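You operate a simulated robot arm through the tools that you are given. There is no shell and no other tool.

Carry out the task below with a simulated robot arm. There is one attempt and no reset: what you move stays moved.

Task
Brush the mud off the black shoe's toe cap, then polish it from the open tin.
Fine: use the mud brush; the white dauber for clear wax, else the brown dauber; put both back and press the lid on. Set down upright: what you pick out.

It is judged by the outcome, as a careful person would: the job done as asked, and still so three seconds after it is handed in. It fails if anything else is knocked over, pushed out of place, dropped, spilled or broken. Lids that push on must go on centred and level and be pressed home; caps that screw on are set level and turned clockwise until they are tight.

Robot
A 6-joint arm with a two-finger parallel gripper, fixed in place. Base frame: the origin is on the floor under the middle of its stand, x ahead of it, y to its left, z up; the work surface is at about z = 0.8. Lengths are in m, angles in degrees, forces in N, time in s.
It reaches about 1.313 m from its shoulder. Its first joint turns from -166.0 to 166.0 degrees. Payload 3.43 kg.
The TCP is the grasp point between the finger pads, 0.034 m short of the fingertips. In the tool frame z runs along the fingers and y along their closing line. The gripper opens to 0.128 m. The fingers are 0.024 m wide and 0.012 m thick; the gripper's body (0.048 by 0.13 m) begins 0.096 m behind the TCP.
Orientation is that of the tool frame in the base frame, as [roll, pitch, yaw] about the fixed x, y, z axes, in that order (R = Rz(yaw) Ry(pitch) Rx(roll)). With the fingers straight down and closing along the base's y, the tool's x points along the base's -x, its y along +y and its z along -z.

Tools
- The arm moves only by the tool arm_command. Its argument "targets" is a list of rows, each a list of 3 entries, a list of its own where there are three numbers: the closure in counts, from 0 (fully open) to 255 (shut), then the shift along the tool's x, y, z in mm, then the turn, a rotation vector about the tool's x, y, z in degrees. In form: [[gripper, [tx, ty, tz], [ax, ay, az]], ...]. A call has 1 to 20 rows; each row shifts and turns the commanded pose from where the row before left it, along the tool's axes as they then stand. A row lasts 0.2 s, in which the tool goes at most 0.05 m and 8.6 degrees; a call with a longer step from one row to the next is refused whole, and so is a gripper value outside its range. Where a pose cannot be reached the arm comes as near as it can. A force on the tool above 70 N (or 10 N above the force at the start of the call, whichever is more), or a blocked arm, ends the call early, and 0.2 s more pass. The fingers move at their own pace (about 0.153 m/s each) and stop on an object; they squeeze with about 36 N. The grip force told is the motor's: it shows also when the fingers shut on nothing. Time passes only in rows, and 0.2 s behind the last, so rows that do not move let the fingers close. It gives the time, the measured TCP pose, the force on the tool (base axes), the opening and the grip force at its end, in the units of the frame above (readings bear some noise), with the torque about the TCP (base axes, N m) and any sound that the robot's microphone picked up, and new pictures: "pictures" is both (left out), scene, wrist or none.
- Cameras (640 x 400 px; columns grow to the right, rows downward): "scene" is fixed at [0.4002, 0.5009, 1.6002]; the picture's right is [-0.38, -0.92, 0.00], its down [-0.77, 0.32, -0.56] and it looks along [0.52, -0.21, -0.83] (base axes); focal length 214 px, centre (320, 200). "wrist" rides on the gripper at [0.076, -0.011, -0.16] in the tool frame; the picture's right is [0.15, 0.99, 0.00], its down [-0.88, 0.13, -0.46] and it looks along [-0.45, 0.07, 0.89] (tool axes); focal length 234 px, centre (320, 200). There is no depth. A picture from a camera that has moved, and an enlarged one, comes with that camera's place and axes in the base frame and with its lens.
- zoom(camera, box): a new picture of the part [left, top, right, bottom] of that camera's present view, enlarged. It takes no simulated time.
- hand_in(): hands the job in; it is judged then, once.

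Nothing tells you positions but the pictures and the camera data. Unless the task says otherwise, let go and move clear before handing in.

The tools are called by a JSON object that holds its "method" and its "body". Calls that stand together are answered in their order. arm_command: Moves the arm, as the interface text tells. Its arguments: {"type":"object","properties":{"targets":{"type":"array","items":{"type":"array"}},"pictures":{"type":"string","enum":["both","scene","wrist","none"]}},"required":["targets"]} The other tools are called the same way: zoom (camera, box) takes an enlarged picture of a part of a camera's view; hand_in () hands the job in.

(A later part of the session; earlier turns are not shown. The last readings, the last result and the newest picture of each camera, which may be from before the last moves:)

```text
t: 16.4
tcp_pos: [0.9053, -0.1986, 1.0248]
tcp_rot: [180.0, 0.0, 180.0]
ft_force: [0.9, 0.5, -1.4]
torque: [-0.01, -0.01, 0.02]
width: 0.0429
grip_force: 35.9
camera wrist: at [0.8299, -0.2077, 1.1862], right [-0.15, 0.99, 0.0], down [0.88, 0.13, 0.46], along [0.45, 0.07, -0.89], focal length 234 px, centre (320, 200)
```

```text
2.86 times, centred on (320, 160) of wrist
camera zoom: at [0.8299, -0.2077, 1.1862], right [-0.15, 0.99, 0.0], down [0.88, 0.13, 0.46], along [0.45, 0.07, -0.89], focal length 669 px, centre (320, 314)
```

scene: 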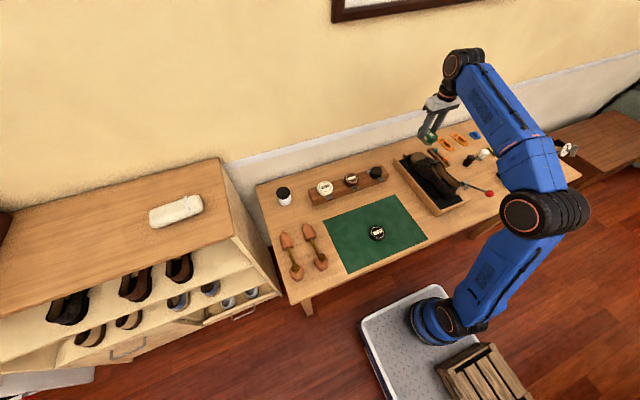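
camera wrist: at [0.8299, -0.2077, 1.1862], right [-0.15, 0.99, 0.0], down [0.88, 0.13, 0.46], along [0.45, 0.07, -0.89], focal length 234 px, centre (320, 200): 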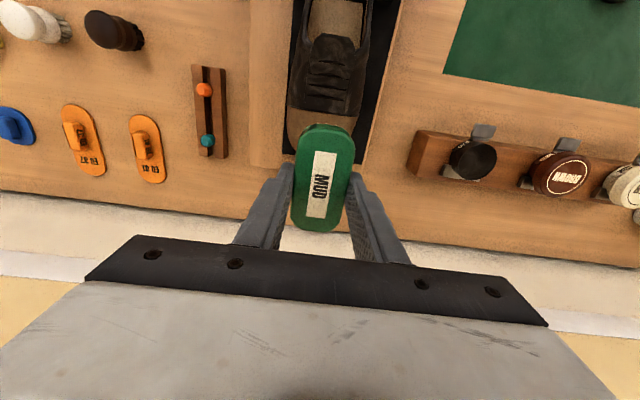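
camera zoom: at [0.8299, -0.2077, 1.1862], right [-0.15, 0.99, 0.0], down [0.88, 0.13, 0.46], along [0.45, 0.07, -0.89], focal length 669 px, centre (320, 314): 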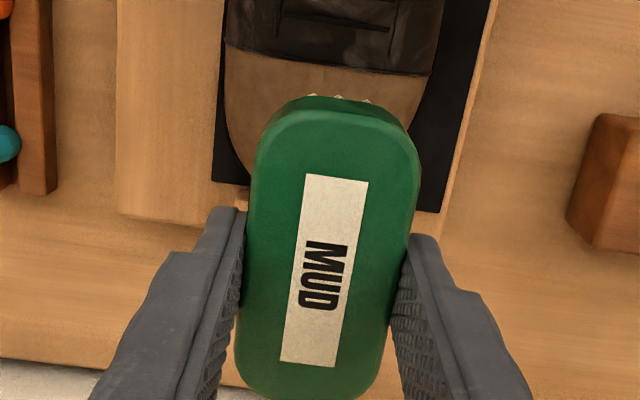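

The brush hangs over the toe cap, whose top edge at the seam (x≈0.863) is near z 0.88–0.90. I'll pitch the brush about 20° nose-down to match the toe slope, then feel downwards gently.

{"method": "arm_command", "body": {"targets": [[255, [-3, 1, 20], [0, 6.67, 0]], [255, [-3, 0, 15], [0, 6.67, 0]], [255, [0, 0, 10], [0, 6.66, 0]], [255, [0, 0, 0], [0, 0, 0]]], "pictures": "both"}}

{"method": "zoom", "body": {"camera": "scene", "box": [385, 120, 465, 200]}}

```text
t: 17.4
tcp_pos: [0.9052, -0.1971, 0.9746]
tcp_rot: [-179.9, -19.7, 180.0]
ft_force: [-0.1, 0.2, -1.0]
torque: [0.0, -0.01, -0.01]
width: 0.0431
grip_force: 36.0
out of reach, approached as far as the arm can: row 3
camera wrist: at [0.888, -0.2064, 1.1511], right [-0.14, 0.99, 0.05], down [0.98, 0.13, 0.13], along [0.12, 0.07, -0.99], focal length 234 px, centre (320, 200)
```

scene: 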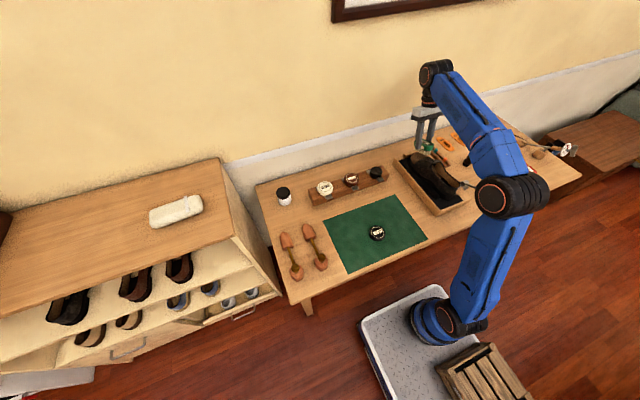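
wrist: 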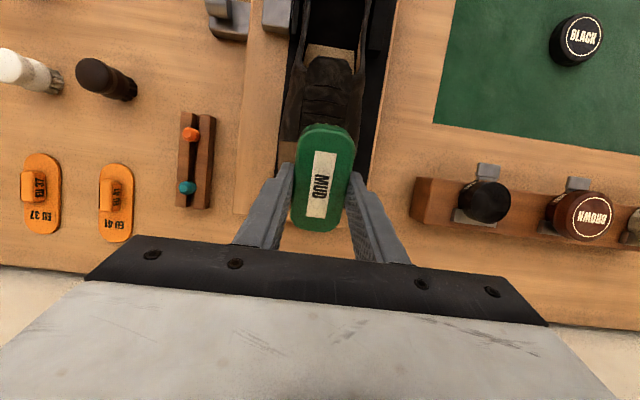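

```text
5.00 times, centred on (425, 160) of scene
camera zoom: at [0.4002, 0.5009, 1.6002], right [-0.38, -0.92, 0.0], down [-0.77, 0.32, -0.56], along [0.52, -0.21, -0.83], focal length 1072 px, centre (-205, 400)
```

zoom: 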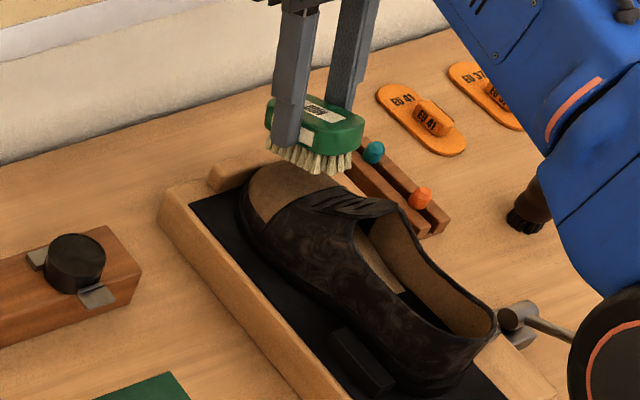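

The pitch is good and the bristles are at about z 0.927, 2–3 cm above the cap. I'll feel downwards in small steps, watching the force.

{"method": "arm_command", "body": {"targets": [[255, [-1.4, 0, 3.75], [0, 0, 0]], [255, [-1.4, 0, 3.75], [0, 0, 0]], [255, [-1.4, 0, 3.75], [0, 0, 0]]], "pictures": "none"}}

{"method": "zoom", "body": {"camera": "scene", "box": [395, 130, 455, 190]}}

```text
t: 18.2
tcp_pos: [0.9052, -0.1967, 0.9622]
tcp_rot: [179.9, -19.9, -180.0]
ft_force: [0.8, -0.4, -0.8]
torque: [0.02, -0.03, 0.04]
width: 0.0432
grip_force: 36.1
```

```text
6.67 times, centred on (425, 160) of scene
camera zoom: at [0.4002, 0.5009, 1.6002], right [-0.38, -0.92, 0.0], down [-0.77, 0.32, -0.56], along [0.52, -0.21, -0.83], focal length 1430 px, centre (-380, 467)
```

zoom: 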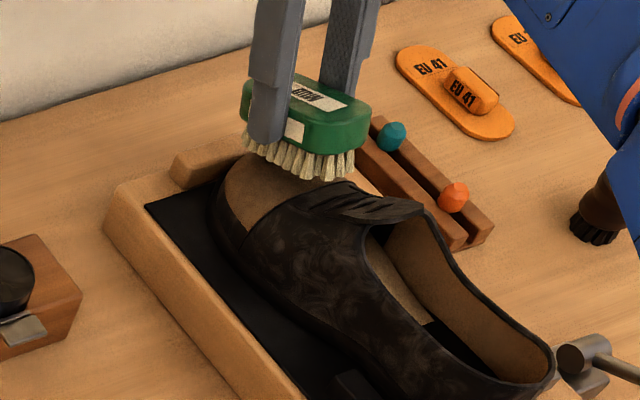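

There's no contact yet. I'll shift 1 cm forward to keep the rear bristles off the laces and continue down.

{"method": "arm_command", "body": {"targets": [[255, [-9.4, 0, -3.4], [0, 0, 0]], [255, [-1.02, 0, 2.82], [0, 0, 0]], [255, [-1.02, 0, 2.82], [0, 0, 0]], [255, [-1.02, 0, 2.82], [0, 0, 0]]], "pictures": "none"}}

{"method": "zoom", "body": {"camera": "scene", "box": [395, 130, 455, 190]}}

```text
t: 19.2
tcp_pos: [0.9143, -0.196, 0.9532]
tcp_rot: [-179.9, -20.0, 179.9]
ft_force: [0.9, 0.2, -1.7]
torque: [-0.02, -0.02, -0.01]
width: 0.0431
grip_force: 36.2
```

```text
6.67 times, centred on (425, 160) of scene
camera zoom: at [0.4002, 0.5009, 1.6002], right [-0.38, -0.92, 0.0], down [-0.77, 0.32, -0.56], along [0.52, -0.21, -0.83], focal length 1430 px, centre (-380, 467)
```

zoom: 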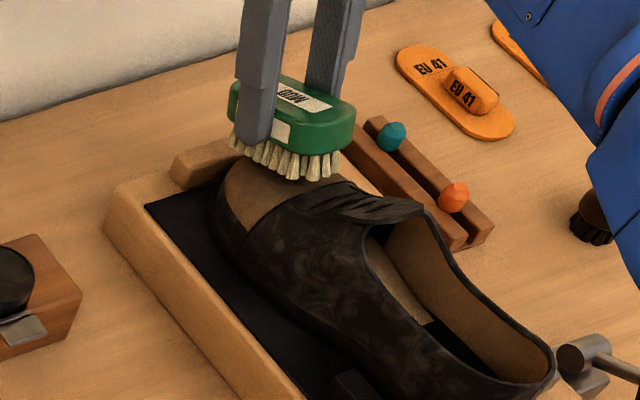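

{"method": "arm_command", "body": {"targets": [[255, [-1.02, 0, 2.82], [0, 0, 0]], [255, [-1.02, 0, 2.82], [0, 0, 0]]], "pictures": "none"}}

{"method": "zoom", "body": {"camera": "scene", "box": [395, 130, 455, 190]}}

```text
t: 19.8
tcp_pos: [0.9143, -0.1965, 0.9466]
tcp_rot: [-179.9, -20.1, 179.9]
ft_force: [-0.2, -0.5, -0.3]
torque: [0.01, -0.01, 0.02]
width: 0.043
grip_force: 35.9
```

```text
6.67 times, centred on (425, 160) of scene
camera zoom: at [0.4002, 0.5009, 1.6002], right [-0.38, -0.92, 0.0], down [-0.77, 0.32, -0.56], along [0.52, -0.21, -0.83], focal length 1430 px, centre (-380, 467)
```

zoom: 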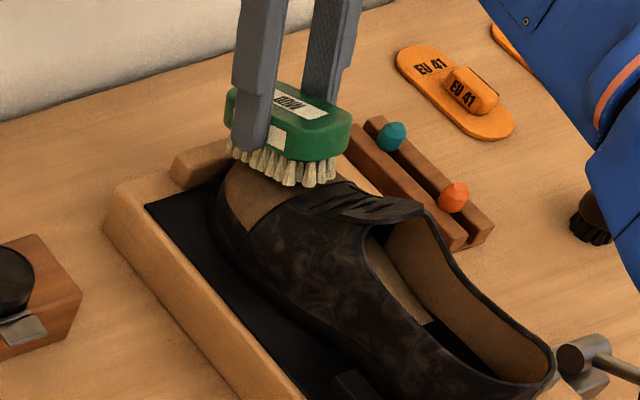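

{"method": "arm_command", "body": {"targets": [[255, [-1.02, 0, 2.82], [0, 0, 0]], [255, [-1.02, 0, 2.82], [0, 0, 0]]], "pictures": "none"}}

{"method": "zoom", "body": {"camera": "scene", "box": [395, 130, 455, 190]}}

```text
t: 20.4
tcp_pos: [0.9139, -0.1959, 0.9453]
tcp_rot: [-180.0, -19.9, -180.0]
ft_force: [7.1, 1.7, 39.2]
torque: [-0.22, -0.15, 0.04]
width: 0.0432
grip_force: 35.9
```

```text
6.67 times, centred on (425, 160) of scene
camera zoom: at [0.4002, 0.5009, 1.6002], right [-0.38, -0.92, 0.0], down [-0.77, 0.32, -0.56], along [0.52, -0.21, -0.83], focal length 1430 px, centre (-380, 467)
```

zoom: 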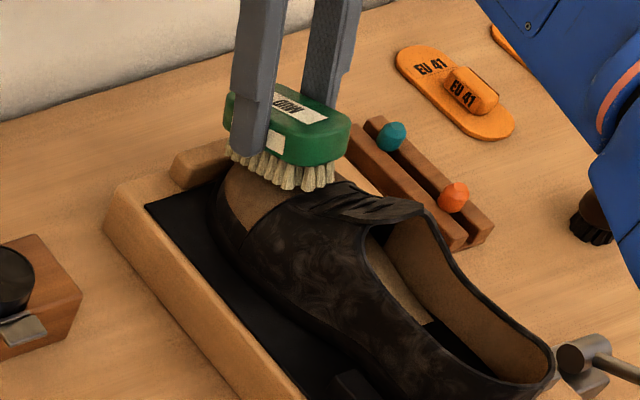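

The brush is in contact (39 N, harder than needed). I'll ease off to a light pressure and make short side-to-side strokes to see how the mud responds.

{"method": "arm_command", "body": {"targets": [[255, [1.02, 0, -2.9], [0, 0, 0]], [255, [0, 10, 0], [0, 0, 0]], [255, [0, 10, 0.8], [0, 0, 0]], [255, [0, -10, -0.8], [0, 0, 0]], [255, [0, -10, 0], [0, 0, 0]], [255, [0, -10, 0], [0, 0, 0]], [255, [0, -10, 0.8], [0, 0, 0]], [255, [0, 10, -0.8], [0, 0, 0]], [255, [0, 10, 0], [0, 0, 0]]], "pictures": "both"}}

{"method": "zoom", "body": {"camera": "scene", "box": [395, 130, 455, 190]}}

```text
t: 22.4
tcp_pos: [0.9161, -0.1981, 0.9438]
tcp_rot: [180.0, -20.1, -179.9]
ft_force: [0.3, 0.2, -1.2]
torque: [-0.02, 0.0, 0.0]
width: 0.0432
grip_force: 36.0
camera wrist: at [0.8986, -0.2082, 1.1206], right [-0.14, 0.99, 0.05], down [0.98, 0.13, 0.13], along [0.12, 0.07, -0.99], focal length 234 px, centre (320, 200)
```

scene: 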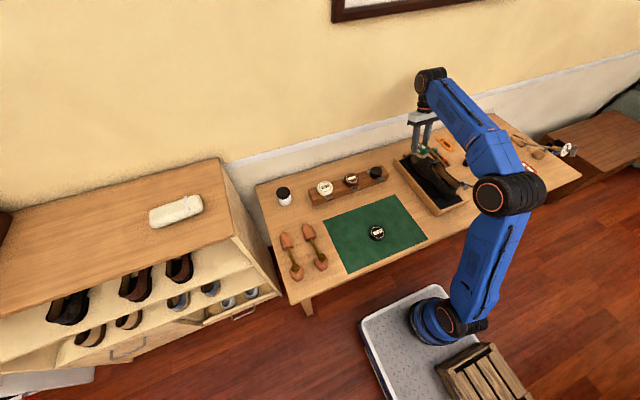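
wrist: 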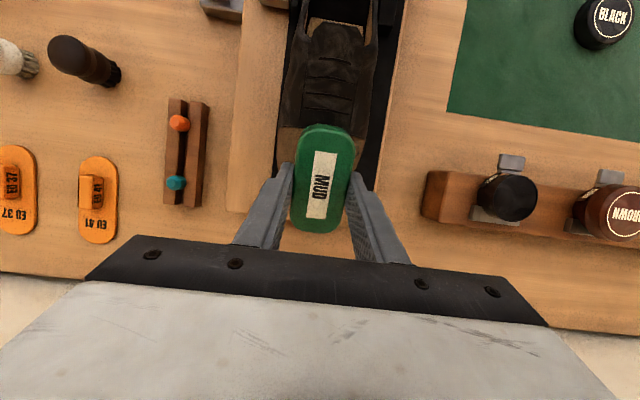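

```text
6.67 times, centred on (425, 160) of scene
camera zoom: at [0.4002, 0.5009, 1.6002], right [-0.38, -0.92, 0.0], down [-0.77, 0.32, -0.56], along [0.52, -0.21, -0.83], focal length 1430 px, centre (-380, 467)
```

zoom: 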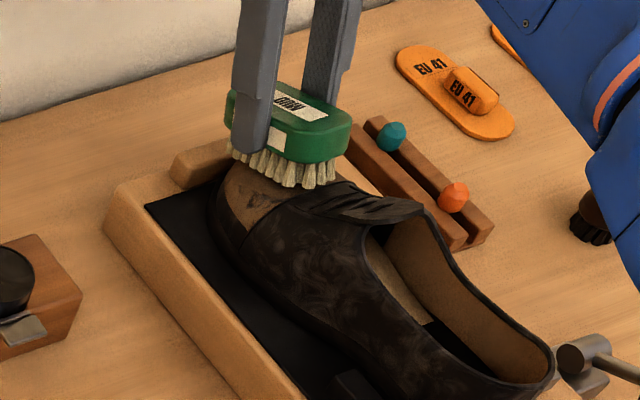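

The strokes work: dark leather is showing where the bristles passed. I'll lower slightly to keep contact and continue stroking.

{"method": "arm_command", "body": {"targets": [[255, [-0.85, 0, 2.35], [0, 0, 0]], [255, [0, 0, 0], [0, 0, 0]]], "pictures": "none"}}

```text
t: 23.0
tcp_pos: [0.9131, -0.1961, 0.943]
tcp_rot: [-180.0, -19.8, 179.9]
ft_force: [12.4, -5.6, 30.2]
torque: [-0.45, -0.44, 0.14]
width: 0.0429
grip_force: 35.6
```

{"method": "arm_command", "body": {"targets": [[255, [0.3, 0, -0.9], [0, 0, 0]], [255, [0, 8, 0], [0, 0, 0]], [255, [0, 8, 0], [0, 0, 0]], [255, [0, -10, 0], [0, 0, 0]], [255, [0, -12, 0], [0, 0, 0]], [255, [0, -10, 0], [0, 0, 0]], [255, [-6, 10, 0], [0, 0, 0]], [255, [0, 12, 0], [0, 0, 0]], [255, [0, 10, 0], [0, 0, 0]], [255, [0, -10, 0], [0, 0, 0]], [255, [0, -12, 0], [0, 0, 0]], [255, [0, -10, 0], [0, 0, 0]], [255, [6, 8, 0], [0, 0, 0]], [255, [0, 8, 0], [0, 0, 0]]], "pictures": "none"}}

{"method": "zoom", "body": {"camera": "scene", "box": [395, 130, 455, 190]}}

```text
t: 26.0
tcp_pos: [0.9125, -0.199, 0.9432]
tcp_rot: [-179.9, -20.0, 179.9]
ft_force: [6.7, -13.1, 15.5]
torque: [-0.68, -0.25, 0.1]
width: 0.0433
grip_force: 35.8
```

```text
6.67 times, centred on (425, 160) of scene
camera zoom: at [0.4002, 0.5009, 1.6002], right [-0.38, -0.92, 0.0], down [-0.77, 0.32, -0.56], along [0.52, -0.21, -0.83], focal length 1430 px, centre (-380, 467)
```

zoom: 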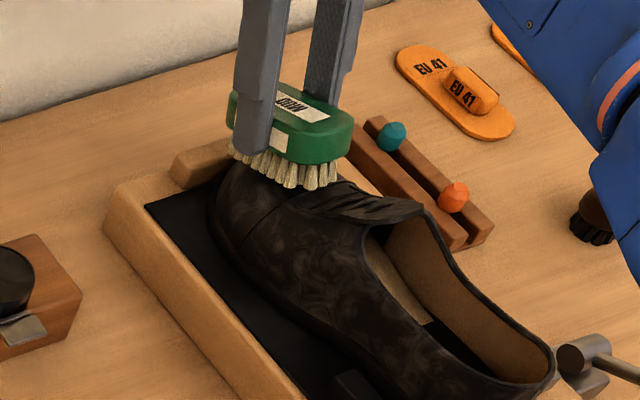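

The visible side of the cap is now dark, i.e. clean. I'll lift off and inspect the whole cap from above.

{"method": "arm_command", "body": {"targets": [[255, [3.42, 0, -9.4], [0, 0, 0]], [255, [13.7, 0, -37.6], [0, 0, 0]], [255, [13.7, 0, -37.6], [0, -6.67, 0]], [255, [0, 0, 0], [0, -6.67, 0]], [255, [40, 0, 0], [0, -6.67, 0]], [255, [45, 0, 0], [0, 0, 0]], [255, [35, 0, 0], [0, 0, 0]]], "pictures": "both"}}

{"method": "zoom", "body": {"camera": "wrist", "box": [220, 150, 420, 260]}}

{"method": "zoom", "body": {"camera": "scene", "box": [395, 140, 455, 190]}}

```text
t: 27.6
tcp_pos: [0.7888, -0.1975, 1.0183]
tcp_rot: [-179.9, 0.0, -180.0]
ft_force: [0.0, -0.5, -1.0]
torque: [0.0, 0.05, -0.01]
width: 0.0431
grip_force: 36.0
out of reach, approached as far as the arm can: row 2
camera wrist: at [0.7129, -0.2072, 1.1793], right [-0.15, 0.99, 0.0], down [0.88, 0.13, 0.46], along [0.45, 0.07, -0.89], focal length 234 px, centre (320, 200)
```

scene: 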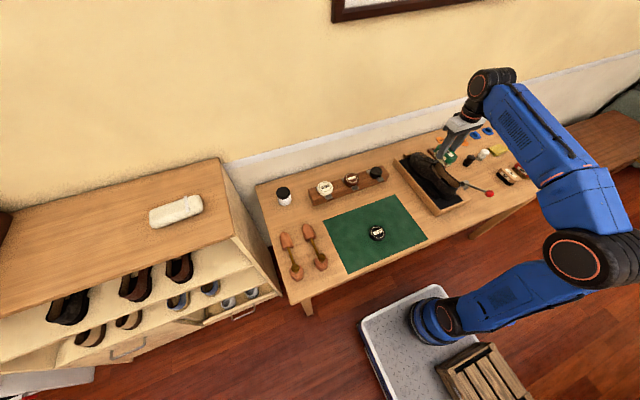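
wrist: 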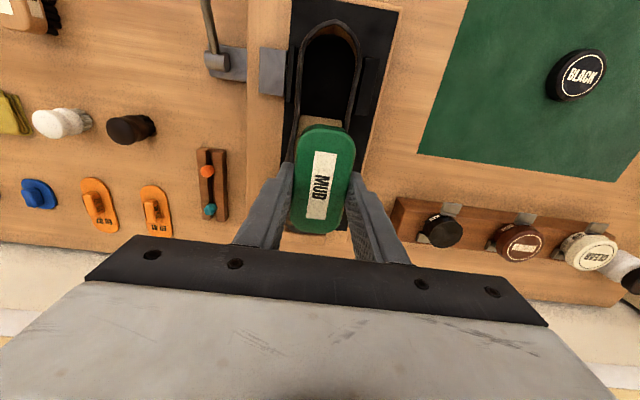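

```text
3.20 times, centred on (320, 205) of wrist
camera zoom: at [0.7129, -0.2072, 1.1793], right [-0.15, 0.99, 0.0], down [0.88, 0.13, 0.46], along [0.45, 0.07, -0.89], focal length 749 px, centre (320, 184)
```

zoom: 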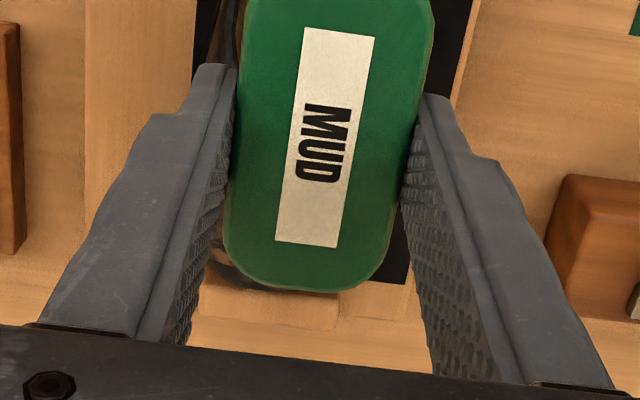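

```text
8.00 times, centred on (425, 165) of scene
camera zoom: at [0.4002, 0.5009, 1.6002], right [-0.38, -0.92, 0.0], down [-0.77, 0.32, -0.56], along [0.52, -0.21, -0.83], focal length 1716 px, centre (-520, 480)
```

zoom: 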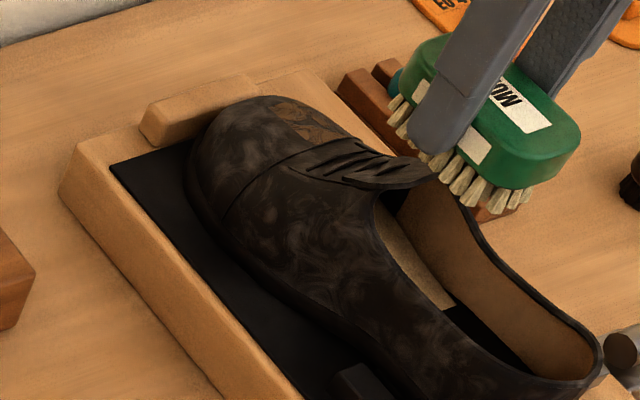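

The +y side and front are clean, but a patch of mud remains on the -y side near the seam. I'll move forward and aside to get a clear wrist view of it.

{"method": "arm_command", "body": {"targets": [[255, [-40, -12, -10], [0, 0, 0]], [255, [-40, -12, -10], [0, 0, 0]], [255, [-40, -12, -10], [0, 0, 0]], [255, [-40, -12, -10], [0, 0, 0]]], "pictures": "wrist"}}

{"method": "zoom", "body": {"camera": "wrist", "box": [240, 40, 420, 160]}}

{"method": "zoom", "body": {"camera": "scene", "box": [395, 140, 455, 190]}}

```text
t: 28.6
tcp_pos: [0.9467, -0.2442, 1.0604]
tcp_rot: [-180.0, 0.2, 180.0]
ft_force: [-1.0, -0.7, -0.9]
torque: [-0.04, -0.08, -0.02]
width: 0.0432
grip_force: 36.6
camera wrist: at [0.871, -0.2547, 1.2209], right [-0.15, 0.99, 0.0], down [0.88, 0.13, 0.46], along [0.45, 0.07, -0.89], focal length 234 px, centre (320, 200)
```

wrist: 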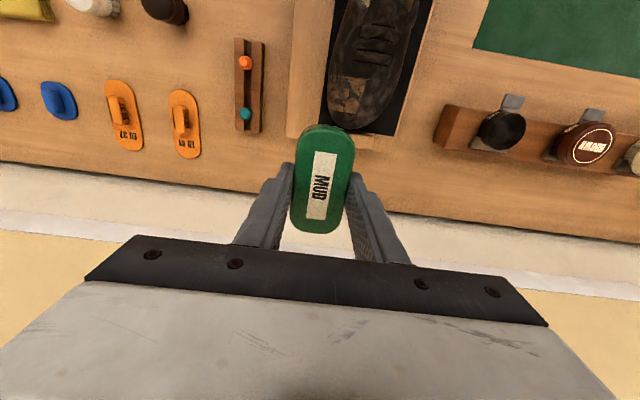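

```text
3.33 times, centred on (330, 100) of wrist
camera zoom: at [0.871, -0.2547, 1.2209], right [-0.15, 0.99, 0.0], down [0.88, 0.13, 0.46], along [0.45, 0.07, -0.89], focal length 781 px, centre (287, 533)
```

zoom: 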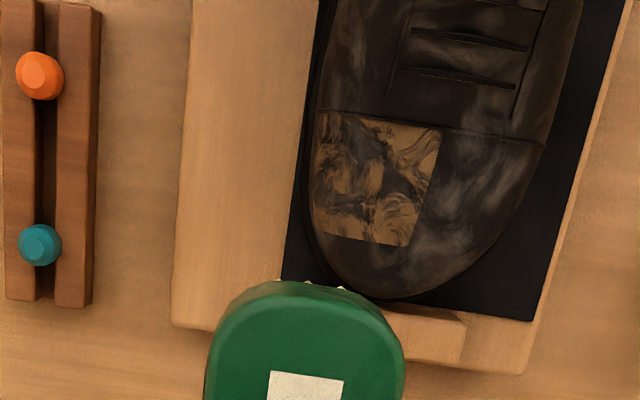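

```text
8.00 times, centred on (425, 165) of scene
camera zoom: at [0.4002, 0.5009, 1.6002], right [-0.38, -0.92, 0.0], down [-0.77, 0.32, -0.56], along [0.52, -0.21, -0.83], focal length 1716 px, centre (-520, 480)
```

zoom: 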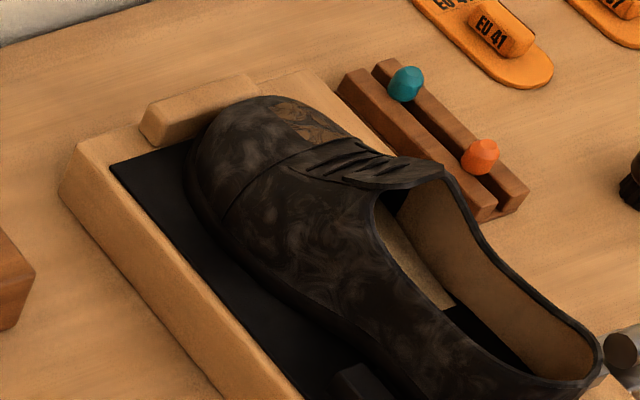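

The cap is divided in patches; only the -y rear one (about x 0.865–0.90, y -0.245 to -0.198) still has mud. I'll tilt the brush 12° pitch and 15° roll to face that patch and approach along its normal.

{"method": "arm_command", "body": {"targets": [[255, [16.4, 2.1, 37], [0, 0, 0]], [255, [16.3, 2.1, 37], [0, 0, 0]], [255, [0, 0, 0], [-5, 4, 0]], [255, [0, 0, 0], [-5, 4, 0]], [255, [0, 0, 0], [-5, 4, 0]], [255, [0, 0, 10], [0, 0, 0]], [255, [0, 0, 10], [0, 0, 0]], [255, [0, 0, 8], [0, 0, 0]]], "pictures": "both"}}

{"method": "zoom", "body": {"camera": "scene", "box": [395, 130, 455, 190]}}

```text
t: 30.4
tcp_pos: [0.9075, -0.2318, 0.959]
tcp_rot: [164.7, -11.9, -178.5]
ft_force: [-0.8, -0.1, -1.0]
torque: [-0.03, -0.03, 0.0]
width: 0.0431
grip_force: 35.7
camera wrist: at [0.8657, -0.2854, 1.1222], right [-0.12, 0.95, 0.28], down [0.96, 0.03, 0.28], along [0.26, 0.31, -0.92], focal length 234 px, centre (320, 200)
```

scene: 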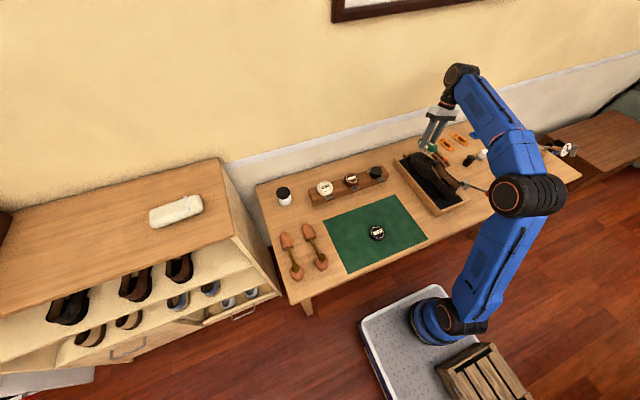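
wrist: 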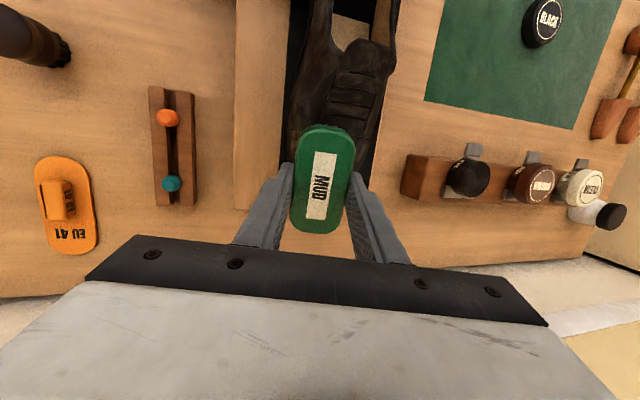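

```text
6.67 times, centred on (425, 160) of scene
camera zoom: at [0.4002, 0.5009, 1.6002], right [-0.38, -0.92, 0.0], down [-0.77, 0.32, -0.56], along [0.52, -0.21, -0.83], focal length 1430 px, centre (-380, 467)
```

zoom: 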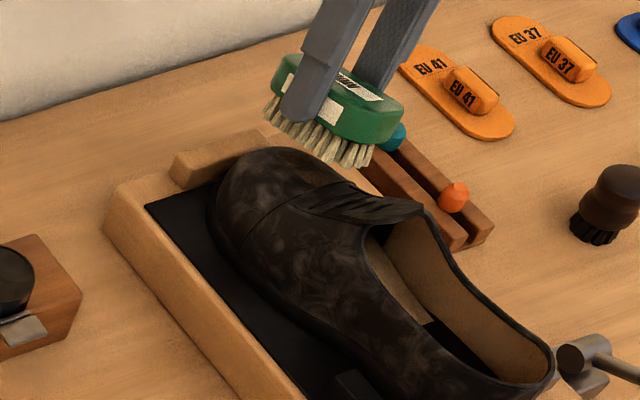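

The tilt is right. I'm advancing along the tool axis in small steps until light contact.

{"method": "arm_command", "body": {"targets": [[255, [0, 0, 3], [0, 0, 0]], [255, [0, 0, 3], [0, 0, 0]], [255, [0, 0, 3], [0, 0, 0]]], "pictures": "none"}}

```text
t: 31.2
tcp_pos: [0.9063, -0.2304, 0.9495]
tcp_rot: [164.8, -11.9, -178.4]
ft_force: [0.4, 0.3, -1.3]
torque: [-0.04, -0.02, -0.01]
width: 0.0429
grip_force: 36.1
```

{"method": "arm_command", "body": {"targets": [[255, [0, 0, 2], [0, 0, 0]], [255, [0, 0, 2], [0, 0, 0]]], "pictures": "none"}}

```text
t: 31.8
tcp_pos: [0.9035, -0.2291, 0.9465]
tcp_rot: [164.7, -11.8, -178.4]
ft_force: [-0.8, -0.2, -0.2]
torque: [-0.02, -0.03, 0.0]
width: 0.043
grip_force: 35.5
```

{"method": "arm_command", "body": {"targets": [[255, [0, 0, 2], [0, 0, 0]]], "pictures": "none"}}

```text
t: 32.2
tcp_pos: [0.9042, -0.2296, 0.9461]
tcp_rot: [164.8, -11.7, -178.3]
ft_force: [12.6, -6.0, 19.5]
torque: [-0.08, 0.53, 0.21]
width: 0.0431
grip_force: 35.8
```

The rear bristles touched the vamp behind the seam rather than the patch. I'll back off, shift forward and pitch a bit more.

{"method": "arm_command", "body": {"targets": [[255, [0, 0, -5], [0, 0, 0]], [255, [-15, 0, 0], [0, 5, 0]], [255, [0, 0, 2], [0, 0, 0]], [255, [0, 0, 2], [0, 0, 0]]], "pictures": "none"}}

{"method": "zoom", "body": {"camera": "scene", "box": [395, 130, 455, 190]}}

```text
t: 33.2
tcp_pos: [0.9178, -0.228, 0.9411]
tcp_rot: [164.5, -16.6, -177.0]
ft_force: [-0.5, 0.1, -1.4]
torque: [-0.01, -0.04, 0.01]
width: 0.0432
grip_force: 35.7
```

```text
6.67 times, centred on (425, 160) of scene
camera zoom: at [0.4002, 0.5009, 1.6002], right [-0.38, -0.92, 0.0], down [-0.77, 0.32, -0.56], along [0.52, -0.21, -0.83], focal length 1430 px, centre (-380, 467)
```

zoom: 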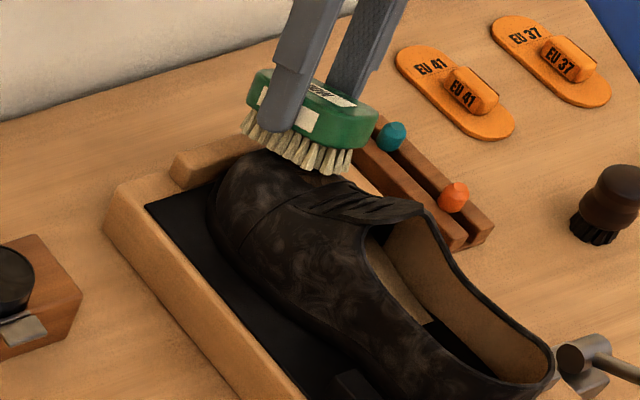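

{"method": "arm_command", "body": {"targets": [[255, [0, 0, 2], [0, 0, 0]], [255, [0, 0, 1], [0, 0, 0]]], "pictures": "none"}}

```text
t: 33.8
tcp_pos: [0.9186, -0.2277, 0.9395]
tcp_rot: [164.5, -16.5, -177.0]
ft_force: [4.4, -3.0, 7.2]
torque: [-0.08, -0.15, 0.02]
width: 0.043
grip_force: 36.0
```

There's now light contact (about 9 N) on the -y side of the cap. I'll stroke back and forth here.

{"method": "arm_command", "body": {"targets": [[255, [0, -8, 0.5], [0, 0, 0]], [255, [0, -8, 0.5], [0, 0, 0]], [255, [0, 10, -0.5], [0, 0, 0]], [255, [0, 10, -0.5], [0, 0, 0]], [255, [3, 6, 0], [0, 0, 0]], [255, [0, -10, 0], [0, 0, 0]], [255, [0, -10, 0.5], [0, 0, 0]], [255, [0, -6, 0.5], [0, 0, 0]], [255, [0, 10, -0.5], [0, 0, 0]], [255, [0, 10, -0.5], [0, 0, 0]], [255, [-3, -4, 0], [0, 0, 0]]], "pictures": "none"}}

{"method": "zoom", "body": {"camera": "scene", "box": [395, 130, 455, 190]}}

```text
t: 36.2
tcp_pos: [0.9174, -0.227, 0.9393]
tcp_rot: [164.4, -16.6, -177.0]
ft_force: [-7.7, -1.6, 16.4]
torque: [0.03, 0.49, 0.06]
width: 0.0432
grip_force: 35.7
```

```text
6.67 times, centred on (425, 160) of scene
camera zoom: at [0.4002, 0.5009, 1.6002], right [-0.38, -0.92, 0.0], down [-0.77, 0.32, -0.56], along [0.52, -0.21, -0.83], focal length 1430 px, centre (-380, 467)
```

zoom: 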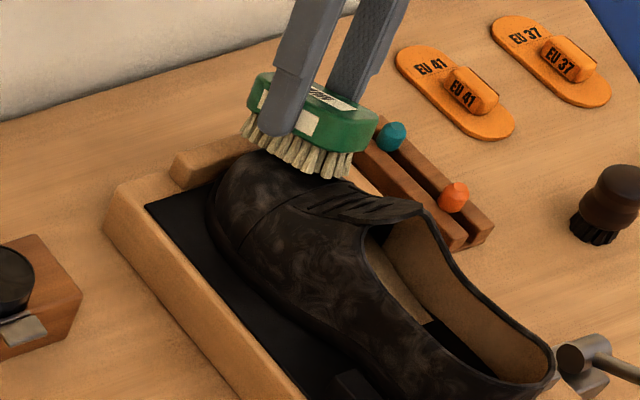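

{"method": "arm_command", "body": {"targets": [[255, [0, 0, -10], [0, 0, 0]], [255, [0, 0, -40], [0, 0, 0]], [255, [0, 0, -40], [0, 0, 0]], [255, [0, 0, 0], [0, -5, 0]], [255, [0, 0, 0], [5, -4, 0]], [255, [0, 0, 0], [5, -4, 0]], [255, [0, 0, 0], [5, -4, 0]], [255, [0, 0, -30], [0, 0, 0]]], "pictures": "wrist"}}

{"method": "zoom", "body": {"camera": "wrist", "box": [240, 40, 420, 160]}}

{"method": "zoom", "body": {"camera": "scene", "box": [395, 140, 455, 190]}}

```text
t: 38.0
tcp_pos: [0.9194, -0.2337, 0.9881]
tcp_rot: [-179.9, 0.0, 180.0]
ft_force: [-0.9, 0.2, -0.9]
torque: [0.0, 0.02, 0.03]
width: 0.0433
grip_force: 36.2
out of reach, approached as far as the arm can: row 2, 3
camera wrist: at [0.8443, -0.242, 1.1484], right [-0.15, 0.99, 0.0], down [0.88, 0.13, 0.46], along [0.45, 0.07, -0.89], focal length 234 px, centre (320, 200)
```

wrist: 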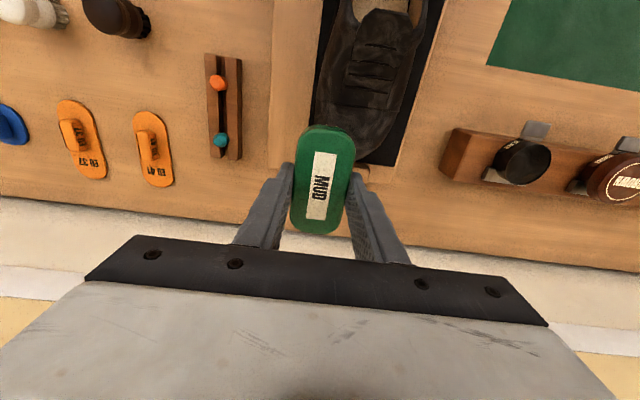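

```text
3.33 times, centred on (330, 100) of wrist
camera zoom: at [0.8443, -0.242, 1.1484], right [-0.15, 0.99, 0.0], down [0.88, 0.13, 0.46], along [0.45, 0.07, -0.89], focal length 781 px, centre (287, 533)
```

zoom: 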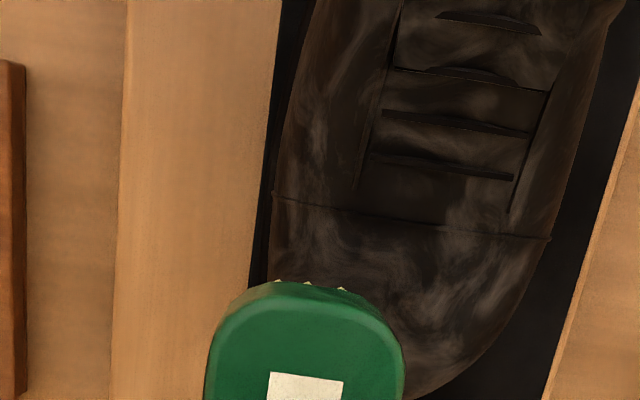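

```text
8.00 times, centred on (425, 165) of scene
camera zoom: at [0.4002, 0.5009, 1.6002], right [-0.38, -0.92, 0.0], down [-0.77, 0.32, -0.56], along [0.52, -0.21, -0.83], focal length 1716 px, centre (-520, 480)
```

zoom: 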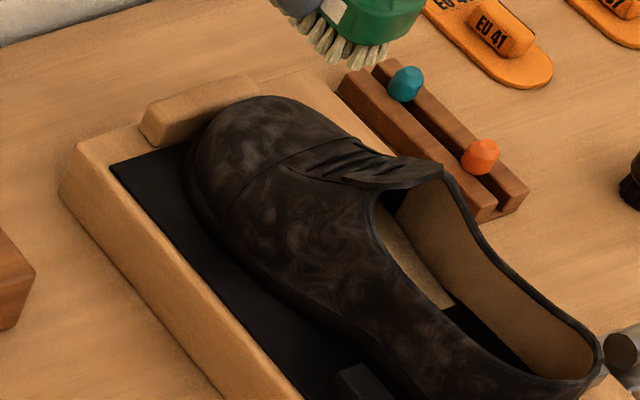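

The rear -y patch now looks clean. I'll rise for a full view of the front of the cap as well.

{"method": "arm_command", "body": {"targets": [[255, [-10, -5, -36], [0, 0, 0]], [255, [-17, -15, -36], [0, 0, 0]]], "pictures": "wrist"}}

{"method": "zoom", "body": {"camera": "wrist", "box": [290, 20, 440, 140]}}

```text
t: 38.6
tcp_pos: [0.9481, -0.2498, 1.0604]
tcp_rot: [-180.0, -0.1, -180.0]
ft_force: [-0.2, -0.3, -0.5]
torque: [0.01, -0.03, 0.0]
width: 0.0431
grip_force: 36.4
camera wrist: at [0.8725, -0.2612, 1.2197], right [-0.15, 0.99, 0.0], down [0.88, 0.13, 0.46], along [0.45, 0.07, -0.89], focal length 234 px, centre (320, 200)
```

wrist: 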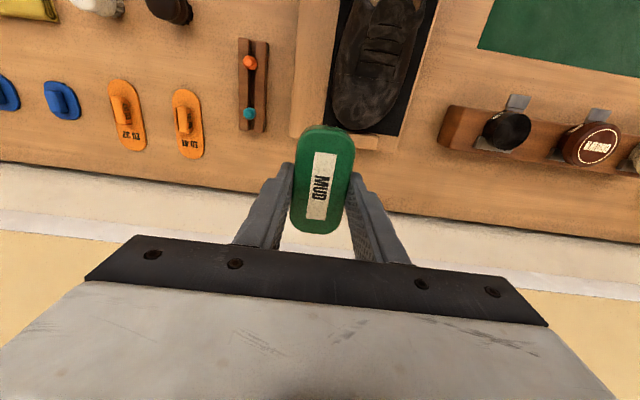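

```text
3.33 times, centred on (365, 80) of wrist
camera zoom: at [0.8725, -0.2612, 1.2197], right [-0.15, 0.99, 0.0], down [0.88, 0.13, 0.46], along [0.45, 0.07, -0.89], focal length 781 px, centre (170, 600)
```

zoom: 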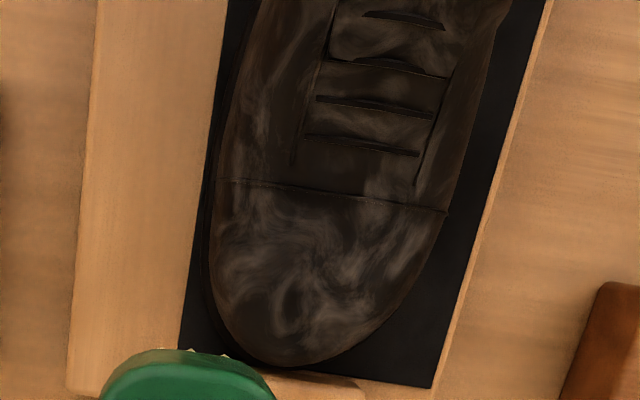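

The cap is clean all over (dull dark leather, no mud). Now I'll carry the brush back to its spot at (0.668, -0.468).

{"method": "arm_command", "body": {"targets": [[255, [35, -27.25, 0], [0, 0, 0]], [255, [35, -27.25, 0], [0, 0, 0]], [255, [35, -27.25, 0], [0, 0, 0]], [255, [35, -27.25, 0], [0, 0, 0]], [255, [35, -27.25, 0], [0, 0, 0]], [255, [35, -27.25, 0], [0, 0, 0]], [255, [35, -27.25, 0], [0, 0, 0]], [255, [35, -27.25, 0], [0, 0, 0]], [255, [0, 0, 0], [0, 0, -3]], [255, [0, 0, 40], [0, 0, 0]], [255, [0, 0, 40], [0, 0, 0]], [255, [0, 0, 40], [0, 0, 0]], [255, [0, 0, 40], [0, 0, 0]]], "pictures": "both"}}

{"method": "zoom", "body": {"camera": "scene", "box": [460, 130, 540, 190]}}

```text
t: 41.4
tcp_pos: [0.6673, -0.469, 0.899]
tcp_rot: [179.9, -0.1, -177.1]
ft_force: [-0.8, 0.8, -0.5]
torque: [0.02, -0.02, 0.01]
width: 0.0432
grip_force: 35.7
camera wrist: at [0.5924, -0.4834, 1.0602], right [-0.2, 0.98, 0.0], down [0.87, 0.18, 0.46], along [0.45, 0.09, -0.89], focal length 234 px, centre (320, 200)
```

scene: 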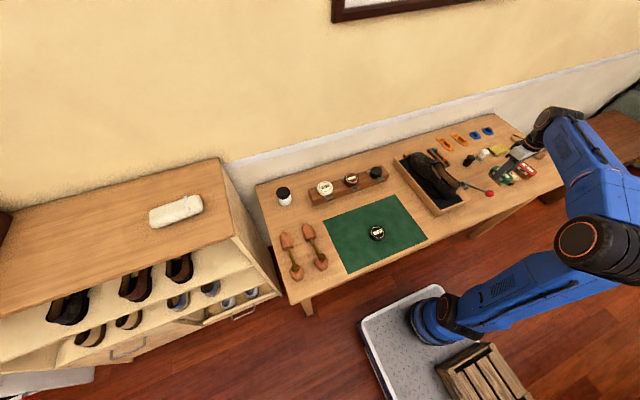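
wrist: 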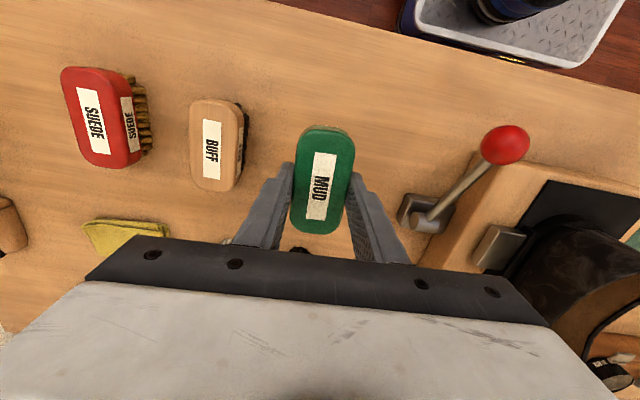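

```text
6.67 times, centred on (500, 160) of scene
camera zoom: at [0.4002, 0.5009, 1.6002], right [-0.38, -0.92, 0.0], down [-0.77, 0.32, -0.56], along [0.52, -0.21, -0.83], focal length 1430 px, centre (-880, 467)
```

zoom: 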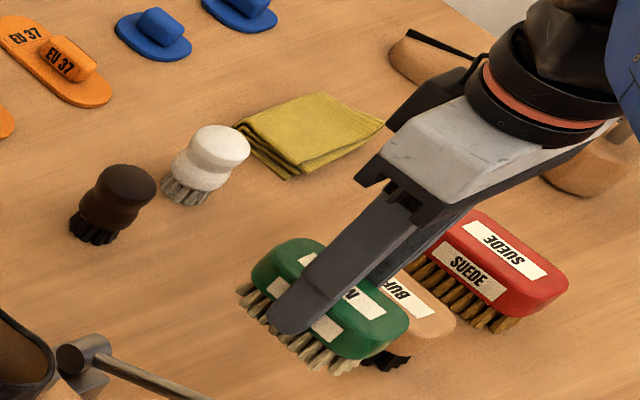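

{"method": "arm_command", "body": {"targets": [[255, [0, 0, 30], [0, 0, 0]], [255, [0, 0, 14], [0, 0, 0]], [255, [0, 0, 2], [0, 0, 0]], [255, [0, 0, 0], [0, 0, 0]]], "pictures": "none"}}

```text
t: 42.4
tcp_pos: [0.6678, -0.4695, 0.8539]
tcp_rot: [180.0, 0.0, -177.1]
ft_force: [0.4, -0.7, -1.2]
torque: [-0.02, 0.03, -0.01]
width: 0.043
grip_force: 35.5
```

{"method": "arm_command", "body": {"targets": [[255, [0, 0, 2], [0, 0, 0]], [255, [0, 0, 1], [0, 0, 0]], [255, [0, 0, 0], [0, 0, 0]]], "pictures": "none"}}

```text
t: 43.2
tcp_pos: [0.6671, -0.4684, 0.8506]
tcp_rot: [180.0, 0.0, -176.9]
ft_force: [-0.2, 0.5, -1.5]
torque: [0.02, 0.0, 0.0]
width: 0.0431
grip_force: 36.1
```

{"method": "arm_command", "body": {"targets": [[255, [0, 0, 1], [0, 0, 0]], [255, [0, 0, 0], [0, 0, 0]]], "pictures": "none"}}

```text
t: 43.8
tcp_pos: [0.6673, -0.4696, 0.8491]
tcp_rot: [179.9, 0.0, -177.0]
ft_force: [-0.3, 0.4, -1.5]
torque: [-0.01, -0.02, 0.01]
width: 0.0431
grip_force: 35.6
```

{"method": "arm_command", "body": {"targets": [[255, [0, 0, 1], [0, 0, 0]], [255, [0, 0, 0], [0, 0, 0]]], "pictures": "none"}}

```text
t: 44.4
tcp_pos: [0.6666, -0.4698, 0.8496]
tcp_rot: [-180.0, 0.0, -177.0]
ft_force: [1.7, 1.1, 5.0]
torque: [0.03, 0.19, -0.01]
width: 0.0432
grip_force: 36.4
```

The bristles are on the table (5 N contact). I'll open just enough to release, then rise straight up.

{"method": "arm_command", "body": {"targets": [[150, [0, 0, -0.5], [0, 0, 0]], [95, [0, 0, 0], [0, 0, 0]], [95, [0, 0, 0], [0, 0, 0]], [95, [0, 0, -20], [0, 0, 0]], [95, [0, 0, -40], [0, 0, 0]], [95, [0, 0, -40], [0, 0, 0]], [95, [0, 0, -40], [0, 0, 0]]], "pictures": "both"}}

{"method": "zoom", "body": {"camera": "wrist", "box": [180, 100, 440, 280]}}

{"method": "zoom", "body": {"camera": "scene", "box": [460, 130, 540, 190]}}

```text
t: 46.0
tcp_pos: [0.6669, -0.4697, 0.9907]
tcp_rot: [180.0, -0.1, -177.1]
ft_force: [-0.3, -0.5, 0.7]
torque: [0.0, 0.01, 0.04]
width: 0.0801
grip_force: 0.1
camera wrist: at [0.5919, -0.4837, 1.1506], right [-0.2, 0.98, 0.0], down [0.87, 0.18, 0.46], along [0.45, 0.09, -0.89], focal length 234 px, centre (320, 200)
```

scene: 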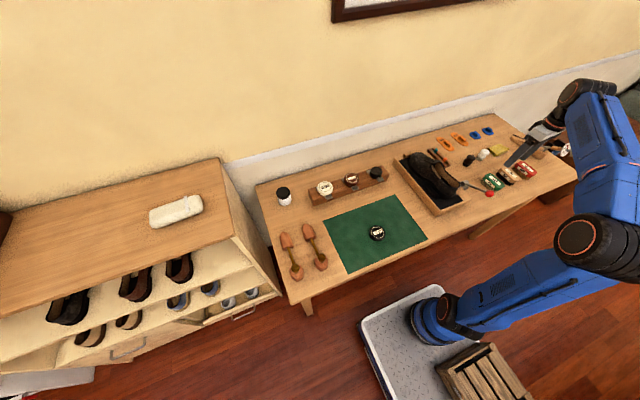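
wrist: 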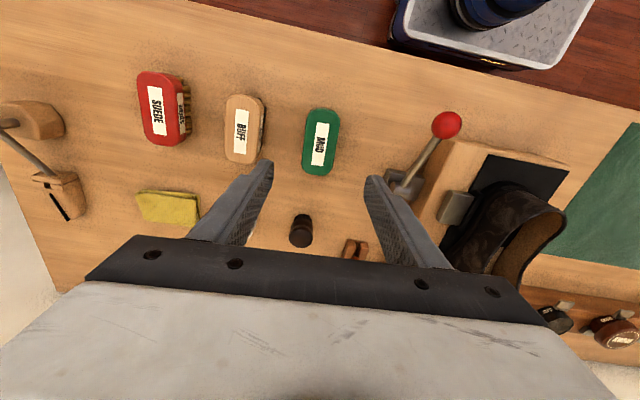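

```text
2.22 times, centred on (310, 190) of wrist
camera zoom: at [0.5919, -0.4837, 1.1506], right [-0.2, 0.98, 0.0], down [0.87, 0.18, 0.46], along [0.45, 0.09, -0.89], focal length 520 px, centre (342, 222)
```

zoom: 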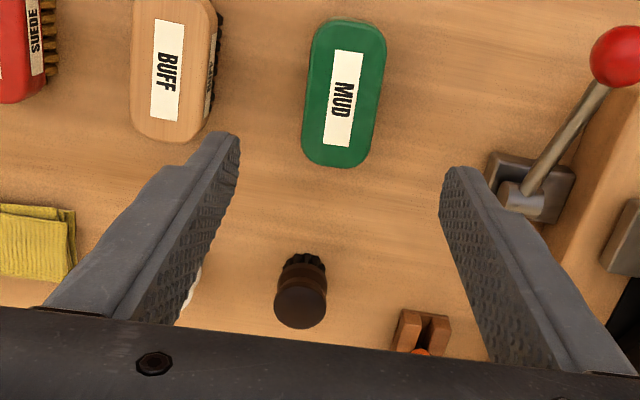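

```text
6.67 times, centred on (500, 160) of scene
camera zoom: at [0.4002, 0.5009, 1.6002], right [-0.38, -0.92, 0.0], down [-0.77, 0.32, -0.56], along [0.52, -0.21, -0.83], focal length 1430 px, centre (-880, 467)
```

zoom: 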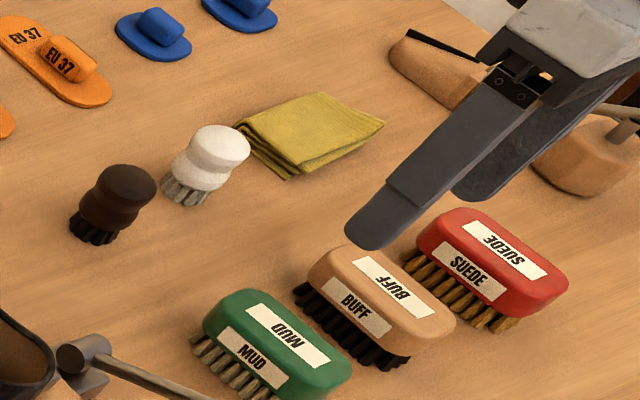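

The brush is back upright in its place. Next is the brown dauber, estimated at (0.82, -0.469) with its top near z 0.847; I'll move closer to measure it.

{"method": "arm_command", "body": {"targets": [[95, [0, 0, 0], [0, 0, 3]], [95, [-44, -4, 10], [0, 0, 0]], [95, [-44, -4, 20], [0, 0, 0]]], "pictures": "wrist"}}

{"method": "zoom", "body": {"camera": "wrist", "box": [240, 120, 400, 230]}}

{"method": "zoom", "body": {"camera": "scene", "box": [458, 143, 490, 167]}}

```text
t: 46.8
tcp_pos: [0.7531, -0.4776, 0.9621]
tcp_rot: [-179.9, 0.1, 180.0]
ft_force: [-0.4, 0.4, -0.1]
torque: [-0.04, -0.07, 0.01]
width: 0.0803
grip_force: 0.0
camera wrist: at [0.6783, -0.4878, 1.1217], right [-0.15, 0.99, 0.0], down [0.88, 0.13, 0.46], along [0.45, 0.07, -0.89], focal length 234 px, centre (320, 200)
```

wrist: 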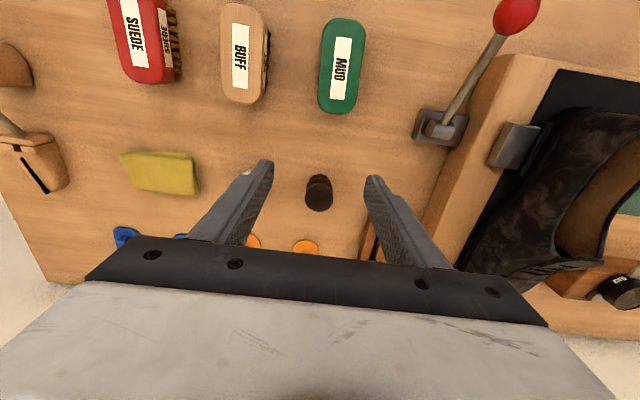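

```text
3.64 times, centred on (320, 175) of wrist
camera zoom: at [0.6783, -0.4878, 1.1217], right [-0.15, 0.99, 0.0], down [0.88, 0.13, 0.46], along [0.45, 0.07, -0.89], focal length 852 px, centre (320, 291)
```

zoom: 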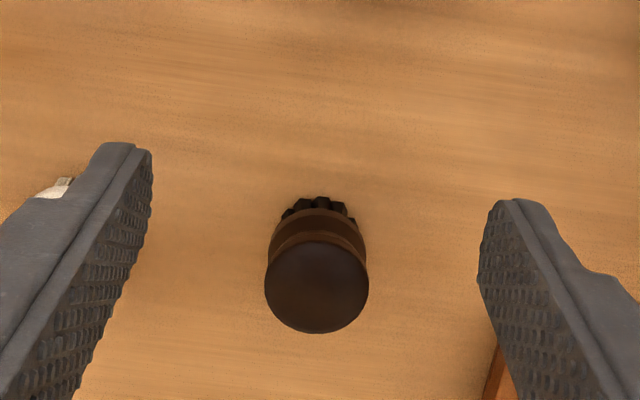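

```text
16.00 times, centred on (474, 155) of scene
camera zoom: at [0.4002, 0.5009, 1.6002], right [-0.38, -0.92, 0.0], down [-0.77, 0.32, -0.56], along [0.52, -0.21, -0.83], focal length 3432 px, centre (-2144, 920)
```

zoom: 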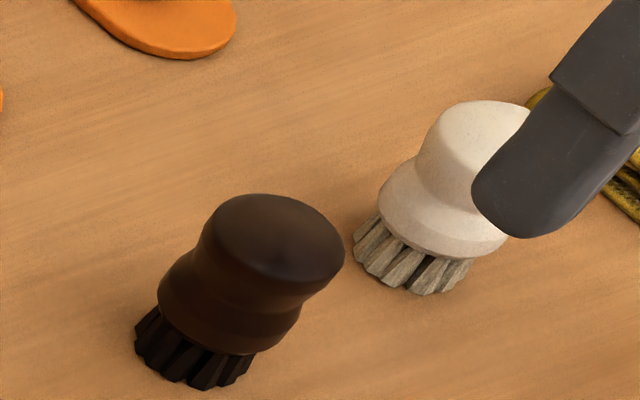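

The dauber's top centre is at about (0.8166, -0.4674, 0.846) and its knob is about 38 mm across. I'll narrow the fingers to clear the white dauber and hover above it to verify.

{"method": "arm_command", "body": {"targets": [[118, [-32, 5.1, 5], [0, 0, 0]], [118, [-31.5, 5.1, 15], [0, 0, 0]], [118, [0, 0, 40], [0, 0, 0]], [118, [0, 0, 0], [0, 0, 0]]], "pictures": "wrist"}}

{"method": "zoom", "body": {"camera": "wrist", "box": [220, 90, 420, 230]}}

{"method": "zoom", "body": {"camera": "scene", "box": [450, 125, 514, 173]}}

```text
t: 47.8
tcp_pos: [0.8188, -0.4679, 0.9025]
tcp_rot: [180.0, -0.1, -179.9]
ft_force: [-0.2, 0.2, 0.2]
torque: [0.02, 0.01, -0.04]
width: 0.0688
grip_force: 0.1
camera wrist: at [0.7434, -0.4775, 1.0611], right [-0.15, 0.99, 0.0], down [0.88, 0.13, 0.46], along [0.45, 0.07, -0.89], focal length 234 px, centre (320, 200)
```

wrist: 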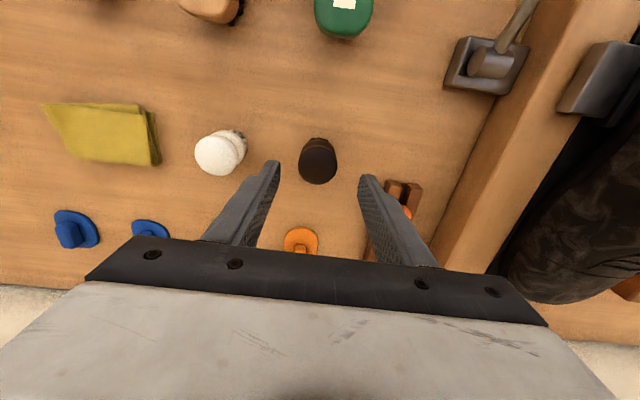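

```text
2.86 times, centred on (320, 160) of wrist
camera zoom: at [0.7434, -0.4775, 1.0611], right [-0.15, 0.99, 0.0], down [0.88, 0.13, 0.46], along [0.45, 0.07, -0.89], focal length 669 px, centre (320, 314)
```

zoom: 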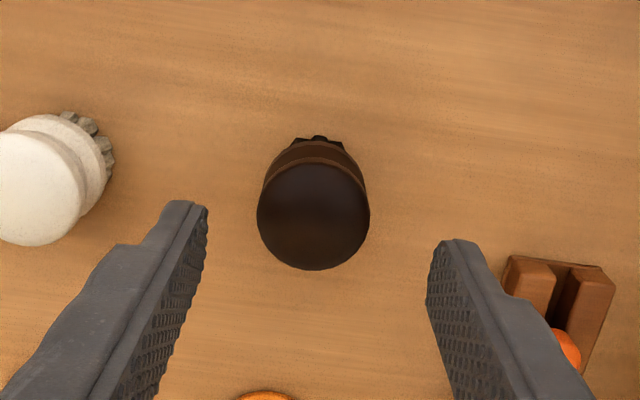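

```text
8.33 times, centred on (482, 149) of scene
camera zoom: at [0.4002, 0.5009, 1.6002], right [-0.38, -0.92, 0.0], down [-0.77, 0.32, -0.56], along [0.52, -0.21, -0.83], focal length 1787 px, centre (-1030, 625)
```

zoom: 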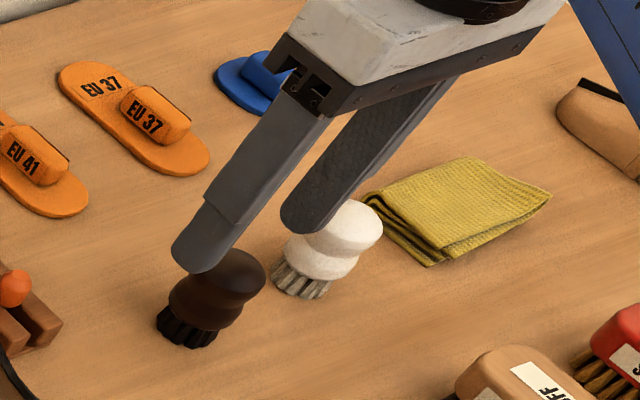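

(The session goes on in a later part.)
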